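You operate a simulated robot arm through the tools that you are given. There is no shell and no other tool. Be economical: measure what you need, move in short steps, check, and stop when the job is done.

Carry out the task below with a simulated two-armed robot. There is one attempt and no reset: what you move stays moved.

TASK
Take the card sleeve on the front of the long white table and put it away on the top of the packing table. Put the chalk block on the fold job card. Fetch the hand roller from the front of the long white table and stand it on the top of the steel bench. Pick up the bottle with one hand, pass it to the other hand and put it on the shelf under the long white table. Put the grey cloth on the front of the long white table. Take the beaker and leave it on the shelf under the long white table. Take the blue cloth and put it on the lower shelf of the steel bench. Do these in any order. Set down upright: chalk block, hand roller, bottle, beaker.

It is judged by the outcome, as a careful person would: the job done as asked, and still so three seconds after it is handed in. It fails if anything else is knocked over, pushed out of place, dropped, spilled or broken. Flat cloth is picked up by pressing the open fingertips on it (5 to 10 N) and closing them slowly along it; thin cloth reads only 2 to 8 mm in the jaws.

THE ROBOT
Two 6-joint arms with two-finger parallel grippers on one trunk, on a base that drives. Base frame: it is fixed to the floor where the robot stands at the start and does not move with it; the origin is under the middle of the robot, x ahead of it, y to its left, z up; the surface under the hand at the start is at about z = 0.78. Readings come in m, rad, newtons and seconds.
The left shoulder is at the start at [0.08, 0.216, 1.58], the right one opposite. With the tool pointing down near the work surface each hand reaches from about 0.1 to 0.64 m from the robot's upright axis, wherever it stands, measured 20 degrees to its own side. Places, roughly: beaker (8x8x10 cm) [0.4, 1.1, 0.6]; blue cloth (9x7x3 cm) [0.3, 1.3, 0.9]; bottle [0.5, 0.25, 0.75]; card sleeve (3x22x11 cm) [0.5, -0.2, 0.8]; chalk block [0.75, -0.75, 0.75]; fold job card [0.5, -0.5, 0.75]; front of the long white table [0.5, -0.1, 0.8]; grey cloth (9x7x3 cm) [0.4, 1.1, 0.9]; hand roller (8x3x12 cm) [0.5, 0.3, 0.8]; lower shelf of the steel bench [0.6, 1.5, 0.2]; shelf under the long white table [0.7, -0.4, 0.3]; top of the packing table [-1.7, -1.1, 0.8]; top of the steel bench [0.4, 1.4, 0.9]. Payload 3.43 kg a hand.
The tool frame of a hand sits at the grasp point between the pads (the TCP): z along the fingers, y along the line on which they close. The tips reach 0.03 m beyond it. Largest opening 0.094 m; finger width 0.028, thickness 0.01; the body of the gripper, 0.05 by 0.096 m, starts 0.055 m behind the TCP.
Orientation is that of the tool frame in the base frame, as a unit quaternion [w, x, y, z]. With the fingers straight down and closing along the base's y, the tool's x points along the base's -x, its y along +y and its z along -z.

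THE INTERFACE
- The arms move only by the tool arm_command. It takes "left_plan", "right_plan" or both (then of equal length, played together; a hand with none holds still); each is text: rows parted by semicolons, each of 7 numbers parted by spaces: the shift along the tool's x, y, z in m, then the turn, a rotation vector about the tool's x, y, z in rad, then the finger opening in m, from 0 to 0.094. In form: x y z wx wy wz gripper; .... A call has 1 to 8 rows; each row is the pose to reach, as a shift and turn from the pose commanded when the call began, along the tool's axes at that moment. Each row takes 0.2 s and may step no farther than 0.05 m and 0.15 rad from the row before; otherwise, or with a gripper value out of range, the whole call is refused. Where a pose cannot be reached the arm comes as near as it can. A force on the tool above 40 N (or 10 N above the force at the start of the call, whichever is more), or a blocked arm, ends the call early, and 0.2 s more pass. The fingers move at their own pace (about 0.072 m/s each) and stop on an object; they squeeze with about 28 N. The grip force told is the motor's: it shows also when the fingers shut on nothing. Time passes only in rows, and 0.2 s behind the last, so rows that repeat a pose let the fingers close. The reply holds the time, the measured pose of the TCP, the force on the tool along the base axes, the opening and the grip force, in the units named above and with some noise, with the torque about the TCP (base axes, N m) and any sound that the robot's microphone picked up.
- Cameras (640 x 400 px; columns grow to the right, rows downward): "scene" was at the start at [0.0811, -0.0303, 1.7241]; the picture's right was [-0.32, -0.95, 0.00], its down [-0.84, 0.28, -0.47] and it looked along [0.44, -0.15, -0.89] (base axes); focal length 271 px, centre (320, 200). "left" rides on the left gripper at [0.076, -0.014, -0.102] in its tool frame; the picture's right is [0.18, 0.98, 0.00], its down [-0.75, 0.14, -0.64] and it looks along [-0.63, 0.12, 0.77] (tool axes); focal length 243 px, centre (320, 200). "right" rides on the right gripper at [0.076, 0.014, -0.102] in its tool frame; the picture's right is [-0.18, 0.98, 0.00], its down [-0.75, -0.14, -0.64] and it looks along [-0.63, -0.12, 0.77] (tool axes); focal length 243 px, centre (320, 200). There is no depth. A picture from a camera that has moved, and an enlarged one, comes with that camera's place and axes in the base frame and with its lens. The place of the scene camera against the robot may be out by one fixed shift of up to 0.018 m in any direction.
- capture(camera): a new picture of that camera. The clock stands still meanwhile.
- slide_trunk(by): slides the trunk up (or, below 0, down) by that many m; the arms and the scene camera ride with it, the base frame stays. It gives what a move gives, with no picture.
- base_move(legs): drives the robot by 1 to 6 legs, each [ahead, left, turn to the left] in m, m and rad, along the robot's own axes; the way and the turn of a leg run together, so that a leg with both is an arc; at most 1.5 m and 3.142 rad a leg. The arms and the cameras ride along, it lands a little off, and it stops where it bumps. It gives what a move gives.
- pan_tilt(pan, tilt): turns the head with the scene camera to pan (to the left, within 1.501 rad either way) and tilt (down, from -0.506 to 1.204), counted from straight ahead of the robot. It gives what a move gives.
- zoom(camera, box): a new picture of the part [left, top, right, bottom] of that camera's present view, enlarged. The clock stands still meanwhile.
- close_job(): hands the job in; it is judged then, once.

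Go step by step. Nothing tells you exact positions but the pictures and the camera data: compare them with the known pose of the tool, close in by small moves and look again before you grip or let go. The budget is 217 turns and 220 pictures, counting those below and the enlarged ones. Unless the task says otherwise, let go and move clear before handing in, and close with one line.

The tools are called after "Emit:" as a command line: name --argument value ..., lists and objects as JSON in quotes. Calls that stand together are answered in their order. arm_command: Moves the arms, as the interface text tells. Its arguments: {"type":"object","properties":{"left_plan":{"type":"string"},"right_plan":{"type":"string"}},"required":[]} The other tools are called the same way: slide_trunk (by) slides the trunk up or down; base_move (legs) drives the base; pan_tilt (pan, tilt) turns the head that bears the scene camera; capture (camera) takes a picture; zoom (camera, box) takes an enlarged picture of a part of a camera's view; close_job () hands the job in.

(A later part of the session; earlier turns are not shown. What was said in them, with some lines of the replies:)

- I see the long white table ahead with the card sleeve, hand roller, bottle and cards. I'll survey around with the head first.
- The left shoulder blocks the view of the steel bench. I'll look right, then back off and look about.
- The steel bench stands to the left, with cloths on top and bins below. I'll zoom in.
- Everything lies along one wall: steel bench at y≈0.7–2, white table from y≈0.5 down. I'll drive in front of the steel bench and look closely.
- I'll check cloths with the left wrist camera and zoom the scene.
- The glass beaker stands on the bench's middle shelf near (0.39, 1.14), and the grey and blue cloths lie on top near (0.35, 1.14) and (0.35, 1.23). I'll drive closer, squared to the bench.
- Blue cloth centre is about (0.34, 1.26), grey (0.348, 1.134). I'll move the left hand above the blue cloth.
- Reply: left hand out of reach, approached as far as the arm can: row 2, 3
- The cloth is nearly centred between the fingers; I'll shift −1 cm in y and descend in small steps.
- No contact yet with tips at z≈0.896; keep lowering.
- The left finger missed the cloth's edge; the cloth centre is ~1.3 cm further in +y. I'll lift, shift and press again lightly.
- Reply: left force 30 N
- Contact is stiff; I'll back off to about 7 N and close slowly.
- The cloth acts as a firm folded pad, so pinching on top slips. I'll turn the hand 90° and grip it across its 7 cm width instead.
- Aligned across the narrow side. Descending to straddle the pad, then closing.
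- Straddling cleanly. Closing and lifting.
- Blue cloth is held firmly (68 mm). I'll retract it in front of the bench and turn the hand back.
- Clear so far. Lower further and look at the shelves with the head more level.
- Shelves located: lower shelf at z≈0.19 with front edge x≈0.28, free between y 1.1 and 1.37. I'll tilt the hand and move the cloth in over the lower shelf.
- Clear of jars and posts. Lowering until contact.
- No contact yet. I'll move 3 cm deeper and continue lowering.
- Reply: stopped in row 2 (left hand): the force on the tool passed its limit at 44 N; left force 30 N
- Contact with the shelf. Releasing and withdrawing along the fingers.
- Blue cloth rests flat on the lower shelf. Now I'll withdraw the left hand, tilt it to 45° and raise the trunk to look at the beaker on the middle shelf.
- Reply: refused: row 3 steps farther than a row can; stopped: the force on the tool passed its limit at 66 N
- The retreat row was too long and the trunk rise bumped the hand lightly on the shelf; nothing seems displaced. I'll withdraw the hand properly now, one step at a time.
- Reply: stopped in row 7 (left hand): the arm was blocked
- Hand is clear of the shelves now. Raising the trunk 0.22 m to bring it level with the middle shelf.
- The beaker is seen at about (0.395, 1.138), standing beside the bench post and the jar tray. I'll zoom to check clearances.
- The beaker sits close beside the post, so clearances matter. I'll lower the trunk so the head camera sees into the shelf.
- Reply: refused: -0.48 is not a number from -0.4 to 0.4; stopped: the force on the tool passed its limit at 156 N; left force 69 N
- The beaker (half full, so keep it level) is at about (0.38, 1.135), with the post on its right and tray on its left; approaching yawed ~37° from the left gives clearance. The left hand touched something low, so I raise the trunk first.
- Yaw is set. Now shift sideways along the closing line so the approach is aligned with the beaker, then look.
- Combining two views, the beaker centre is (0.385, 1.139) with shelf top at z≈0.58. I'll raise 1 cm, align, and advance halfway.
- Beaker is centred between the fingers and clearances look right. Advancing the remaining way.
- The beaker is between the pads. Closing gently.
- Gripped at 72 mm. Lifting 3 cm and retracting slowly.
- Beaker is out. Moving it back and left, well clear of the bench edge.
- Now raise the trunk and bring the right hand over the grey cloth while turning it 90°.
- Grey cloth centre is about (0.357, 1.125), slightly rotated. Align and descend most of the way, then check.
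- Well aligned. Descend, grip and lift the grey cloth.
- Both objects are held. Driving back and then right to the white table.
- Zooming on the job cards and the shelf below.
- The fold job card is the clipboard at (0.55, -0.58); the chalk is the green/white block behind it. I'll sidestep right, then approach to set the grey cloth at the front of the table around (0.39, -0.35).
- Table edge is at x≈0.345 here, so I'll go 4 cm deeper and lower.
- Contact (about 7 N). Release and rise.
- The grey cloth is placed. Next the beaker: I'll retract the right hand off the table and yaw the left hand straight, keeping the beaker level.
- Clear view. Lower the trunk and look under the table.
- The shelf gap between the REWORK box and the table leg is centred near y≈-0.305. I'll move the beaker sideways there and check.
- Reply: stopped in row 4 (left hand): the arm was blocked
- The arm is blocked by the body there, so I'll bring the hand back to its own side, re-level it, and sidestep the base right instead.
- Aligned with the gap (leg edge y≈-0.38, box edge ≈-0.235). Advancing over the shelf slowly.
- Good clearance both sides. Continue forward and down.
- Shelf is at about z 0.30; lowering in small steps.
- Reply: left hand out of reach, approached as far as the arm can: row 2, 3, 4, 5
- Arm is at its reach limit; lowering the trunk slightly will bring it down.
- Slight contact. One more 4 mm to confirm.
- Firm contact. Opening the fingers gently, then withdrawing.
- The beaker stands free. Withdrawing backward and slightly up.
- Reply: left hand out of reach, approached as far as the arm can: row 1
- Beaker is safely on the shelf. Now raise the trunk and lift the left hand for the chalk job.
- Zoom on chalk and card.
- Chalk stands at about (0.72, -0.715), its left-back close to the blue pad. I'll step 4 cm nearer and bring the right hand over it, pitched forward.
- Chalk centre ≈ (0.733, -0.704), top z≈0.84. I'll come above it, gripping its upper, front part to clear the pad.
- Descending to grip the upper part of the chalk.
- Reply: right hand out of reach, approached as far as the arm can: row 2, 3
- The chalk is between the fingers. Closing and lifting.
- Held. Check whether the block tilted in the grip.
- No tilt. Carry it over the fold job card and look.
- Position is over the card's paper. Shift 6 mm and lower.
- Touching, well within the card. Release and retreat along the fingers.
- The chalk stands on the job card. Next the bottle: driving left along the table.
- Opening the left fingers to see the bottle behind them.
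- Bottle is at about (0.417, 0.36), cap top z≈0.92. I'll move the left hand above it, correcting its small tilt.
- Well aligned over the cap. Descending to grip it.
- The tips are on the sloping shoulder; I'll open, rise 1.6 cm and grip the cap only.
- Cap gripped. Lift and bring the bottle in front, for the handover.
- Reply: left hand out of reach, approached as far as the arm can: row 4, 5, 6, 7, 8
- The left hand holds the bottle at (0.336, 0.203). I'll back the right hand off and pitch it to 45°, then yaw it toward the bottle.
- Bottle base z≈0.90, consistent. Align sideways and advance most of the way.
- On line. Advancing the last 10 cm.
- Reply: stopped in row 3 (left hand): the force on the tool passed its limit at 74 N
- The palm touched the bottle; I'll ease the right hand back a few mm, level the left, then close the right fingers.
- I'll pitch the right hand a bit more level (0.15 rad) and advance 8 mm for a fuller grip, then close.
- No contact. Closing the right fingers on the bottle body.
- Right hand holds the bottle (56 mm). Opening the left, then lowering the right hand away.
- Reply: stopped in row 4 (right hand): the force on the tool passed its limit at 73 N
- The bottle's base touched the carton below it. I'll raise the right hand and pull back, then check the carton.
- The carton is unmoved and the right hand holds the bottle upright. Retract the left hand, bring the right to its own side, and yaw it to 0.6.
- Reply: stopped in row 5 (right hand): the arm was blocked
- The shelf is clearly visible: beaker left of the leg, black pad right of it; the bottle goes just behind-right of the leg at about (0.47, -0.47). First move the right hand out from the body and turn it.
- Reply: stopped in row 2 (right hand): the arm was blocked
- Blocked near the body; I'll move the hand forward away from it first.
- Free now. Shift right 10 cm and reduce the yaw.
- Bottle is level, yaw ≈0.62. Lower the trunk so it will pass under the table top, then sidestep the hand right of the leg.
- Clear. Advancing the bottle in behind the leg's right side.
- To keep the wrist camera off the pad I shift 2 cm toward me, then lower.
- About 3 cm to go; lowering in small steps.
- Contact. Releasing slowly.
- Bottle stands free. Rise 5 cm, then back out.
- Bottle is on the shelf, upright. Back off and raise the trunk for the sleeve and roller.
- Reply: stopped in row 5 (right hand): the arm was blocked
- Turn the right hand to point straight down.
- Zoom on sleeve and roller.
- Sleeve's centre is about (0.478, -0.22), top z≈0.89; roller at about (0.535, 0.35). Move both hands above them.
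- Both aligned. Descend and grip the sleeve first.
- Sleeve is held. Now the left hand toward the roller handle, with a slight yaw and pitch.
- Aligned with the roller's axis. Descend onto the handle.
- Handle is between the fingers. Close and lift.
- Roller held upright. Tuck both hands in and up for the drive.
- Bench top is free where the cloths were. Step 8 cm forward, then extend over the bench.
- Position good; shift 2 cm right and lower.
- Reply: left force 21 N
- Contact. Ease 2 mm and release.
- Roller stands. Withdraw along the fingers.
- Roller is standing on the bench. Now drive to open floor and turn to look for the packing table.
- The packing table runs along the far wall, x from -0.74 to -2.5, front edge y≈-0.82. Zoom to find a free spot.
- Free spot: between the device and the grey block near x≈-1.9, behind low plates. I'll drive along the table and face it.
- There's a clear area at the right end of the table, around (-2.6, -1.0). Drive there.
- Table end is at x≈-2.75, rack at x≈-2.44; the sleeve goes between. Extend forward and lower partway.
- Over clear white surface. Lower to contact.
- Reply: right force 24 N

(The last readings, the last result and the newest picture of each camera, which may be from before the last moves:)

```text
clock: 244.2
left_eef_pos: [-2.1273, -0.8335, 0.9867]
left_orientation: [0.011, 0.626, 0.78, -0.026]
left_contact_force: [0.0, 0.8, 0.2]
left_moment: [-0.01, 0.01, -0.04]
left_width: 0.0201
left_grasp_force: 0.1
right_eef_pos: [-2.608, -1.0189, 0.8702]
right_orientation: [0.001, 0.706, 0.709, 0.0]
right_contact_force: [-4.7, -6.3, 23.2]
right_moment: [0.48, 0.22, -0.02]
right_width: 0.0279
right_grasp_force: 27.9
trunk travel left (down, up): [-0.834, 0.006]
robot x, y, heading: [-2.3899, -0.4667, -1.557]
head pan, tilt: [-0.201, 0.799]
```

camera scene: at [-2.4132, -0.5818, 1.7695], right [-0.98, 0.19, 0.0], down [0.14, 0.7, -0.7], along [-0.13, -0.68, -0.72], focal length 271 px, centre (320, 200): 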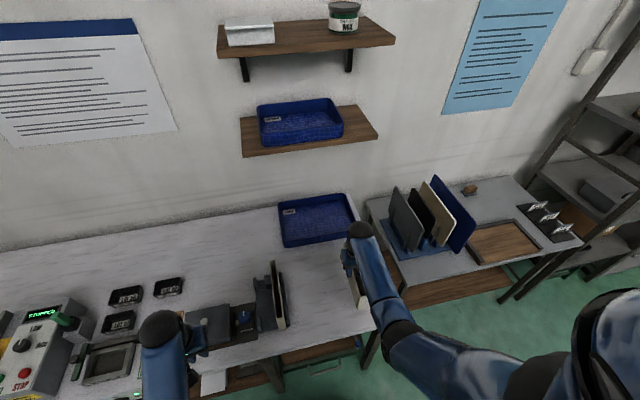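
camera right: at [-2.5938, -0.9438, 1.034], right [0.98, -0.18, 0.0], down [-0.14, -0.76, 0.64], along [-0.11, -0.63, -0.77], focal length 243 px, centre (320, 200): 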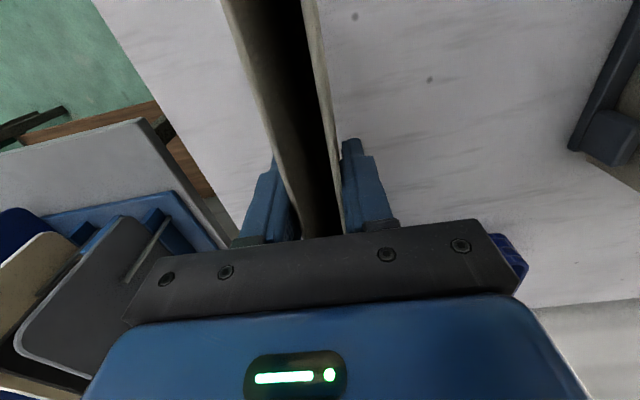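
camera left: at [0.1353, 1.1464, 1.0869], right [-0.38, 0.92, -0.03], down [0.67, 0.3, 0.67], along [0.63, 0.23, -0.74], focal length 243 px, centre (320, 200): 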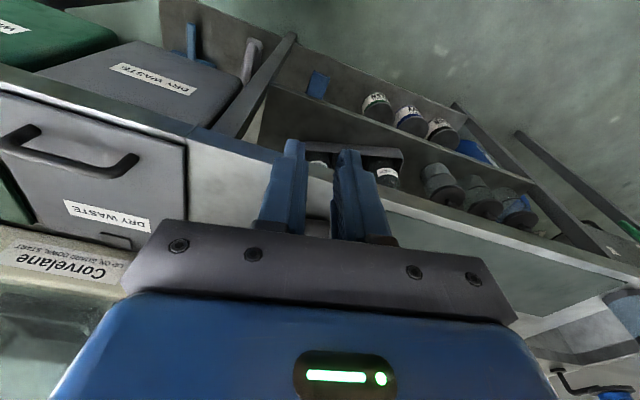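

Contact. Ease slightly, release and rise.

Emit:
arm_command --right_plan "0 0 -0.002 0 0 0 0.01; 0 0 -0.002 0 0 0 0.035; 0 0 -0.002 0 0 0 0.05; 0 0 -0.002 0 0 0 0.06; 0 0 -0.03 0 0 0 0.06; 0 0 -0.075 0 0 0 0.06; 0 0 -0.12 0 0 0 0.06"

Emit:
capture --camera "right"

```text
clock: 245.8
left_eef_pos: [-2.1278, -0.834, 0.9864]
left_orientation: [0.01, 0.625, 0.78, -0.025]
left_contact_force: [-0.4, 0.1, -0.3]
left_moment: [0.03, 0.01, 0.0]
left_width: 0.02
left_grasp_force: 0.1
right_eef_pos: [-2.6087, -1.02, 0.9872]
right_orientation: [0.0, 0.706, 0.708, 0.002]
right_contact_force: [0.0, 0.2, -0.7]
right_moment: [-0.01, -0.01, 0.0]
right_width: 0.0599
right_grasp_force: 0.1
trunk travel left (down, up): [-0.834, 0.006]
robot x, y, heading: [-2.3892, -0.4622, -1.56]
head pan, tilt: [-0.201, 0.799]
```

```text
80 pictures are left
camera right: at [-2.5943, -0.9438, 1.0906], right [0.98, -0.18, 0.0], down [-0.14, -0.76, 0.64], along [-0.11, -0.63, -0.77], focal length 243 px, centre (320, 200)
```

right: 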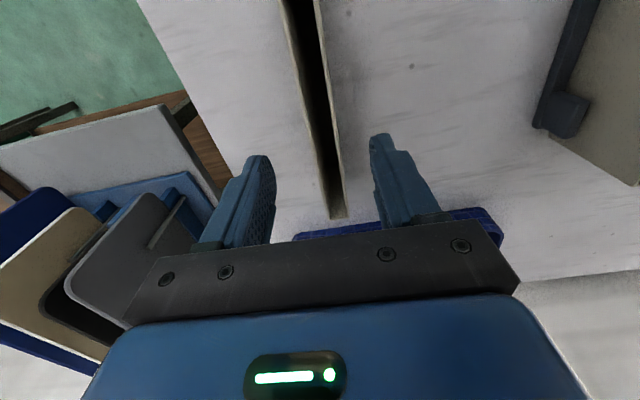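

Sleeve stands on the packing table. Back off and take a final look.

Emit:
base_move --legs '[[-0.35, 0, 0]]'

Emit:
capture --camera "scene"

```text
clock: 248.1
left_eef_pos: [-2.131, -0.4926, 0.9854]
left_orientation: [0.01, 0.625, 0.78, -0.025]
left_contact_force: [0.3, -0.3, -0.4]
left_moment: [0.04, 0.01, 0.02]
left_width: 0.0199
left_grasp_force: 0.1
right_eef_pos: [-2.6118, -0.6767, 0.9859]
right_orientation: [-0.002, 0.706, 0.709, 0.003]
right_contact_force: [-1.1, 0.3, 0.0]
right_moment: [0.02, 0.03, -0.01]
right_width: 0.0599
right_grasp_force: 0.0
trunk travel left (down, up): [-0.834, 0.006]
robot x, y, heading: [-2.3922, -0.1183, -1.561]
head pan, tilt: [-0.201, 0.799]
```

```text
79 pictures are left
camera scene: at [-2.4167, -0.2417, 1.769], right [-0.98, 0.19, 0.0], down [0.14, 0.71, -0.69], along [-0.13, -0.68, -0.72], focal length 271 px, centre (320, 200)
```

scene: 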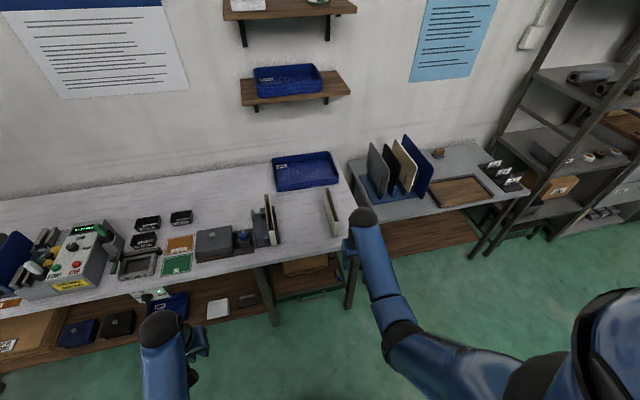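

Sleeve is in place. One last overview check of the white table.

Emit:
base_move --legs '[[0, 0, 1.56], [1.3, 0, 0]]'

Emit:
pan_tilt --pan 0.0 --tilt 0.5

Emit:
zoom --camera "scene" --box '[180, 120, 500, 320]'

```text
clock: 258.4
left_eef_pos: [-0.7233, 0.1554, 0.9872]
left_orientation: [0.026, -0.111, 0.993, -0.01]
left_contact_force: [0.3, 0.5, 0.1]
left_moment: [0.0, 0.0, 0.04]
left_width: 0.0203
left_grasp_force: 0.1
right_eef_pos: [-0.5359, -0.3236, 0.9876]
right_orientation: [-0.001, -0.003, 1.0, 0.001]
right_contact_force: [0.9, 0.2, 0.2]
right_moment: [0.03, 0.01, 0.01]
right_width: 0.0598
right_grasp_force: 0.1
trunk travel left (down, up): [-0.834, 0.006]
robot x, y, heading: [-1.0915, -0.1054, 0.016]
head pan, tilt: [-0.201, 0.799]
```

```text
clock: 259.2
left_eef_pos: [-0.7223, 0.156, 0.9866]
left_orientation: [0.025, -0.111, 0.993, -0.011]
left_contact_force: [-0.7, -0.8, 0.5]
left_moment: [0.0, 0.05, -0.02]
left_width: 0.0199
left_grasp_force: 0.1
right_eef_pos: [-0.5357, -0.3245, 0.9879]
right_orientation: [-0.002, -0.003, 1.0, 0.001]
right_contact_force: [0.1, -0.9, -0.1]
right_moment: [-0.02, 0.0, 0.02]
right_width: 0.0599
right_grasp_force: 0.2
trunk travel left (down, up): [-0.834, 0.006]
robot x, y, heading: [-1.0935, -0.1059, 0.016]
head pan, tilt: [0.0, 0.499]
```

```text
2.00 times, centred on (340, 220) of scene
camera zoom: at [-0.9812, -0.1137, 1.7953], right [0.01, -1.0, 0.0], down [-0.48, -0.01, -0.88], along [0.88, 0.01, -0.48], focal length 541 px, centre (280, 160)
```

zoom: 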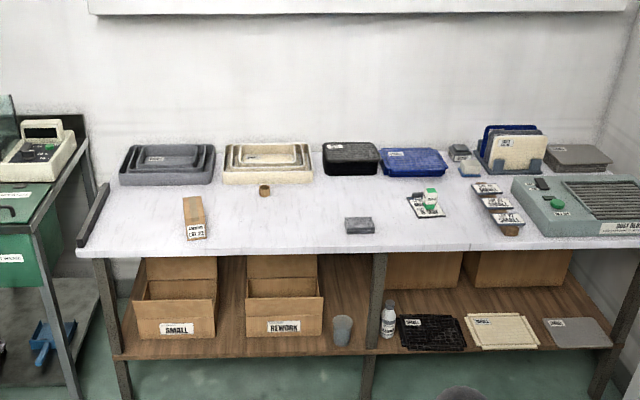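

The chalk stands on the job card, the beaker and bottle stand on the shelf, and the grey cloth is at the front of the white table. The other items were checked as I placed them.

Emit:
close_job

```text
The job is handed in.
```

All seven items are where you asked, with the chalk block, hand roller, bottle and beaker set down upright, and the job is handed in. On the way, the left hand bumped the steel bench's middle shelf and something low near it. The bottle's base also pressed on the carton. In the pictures nothing looked moved or knocked over.
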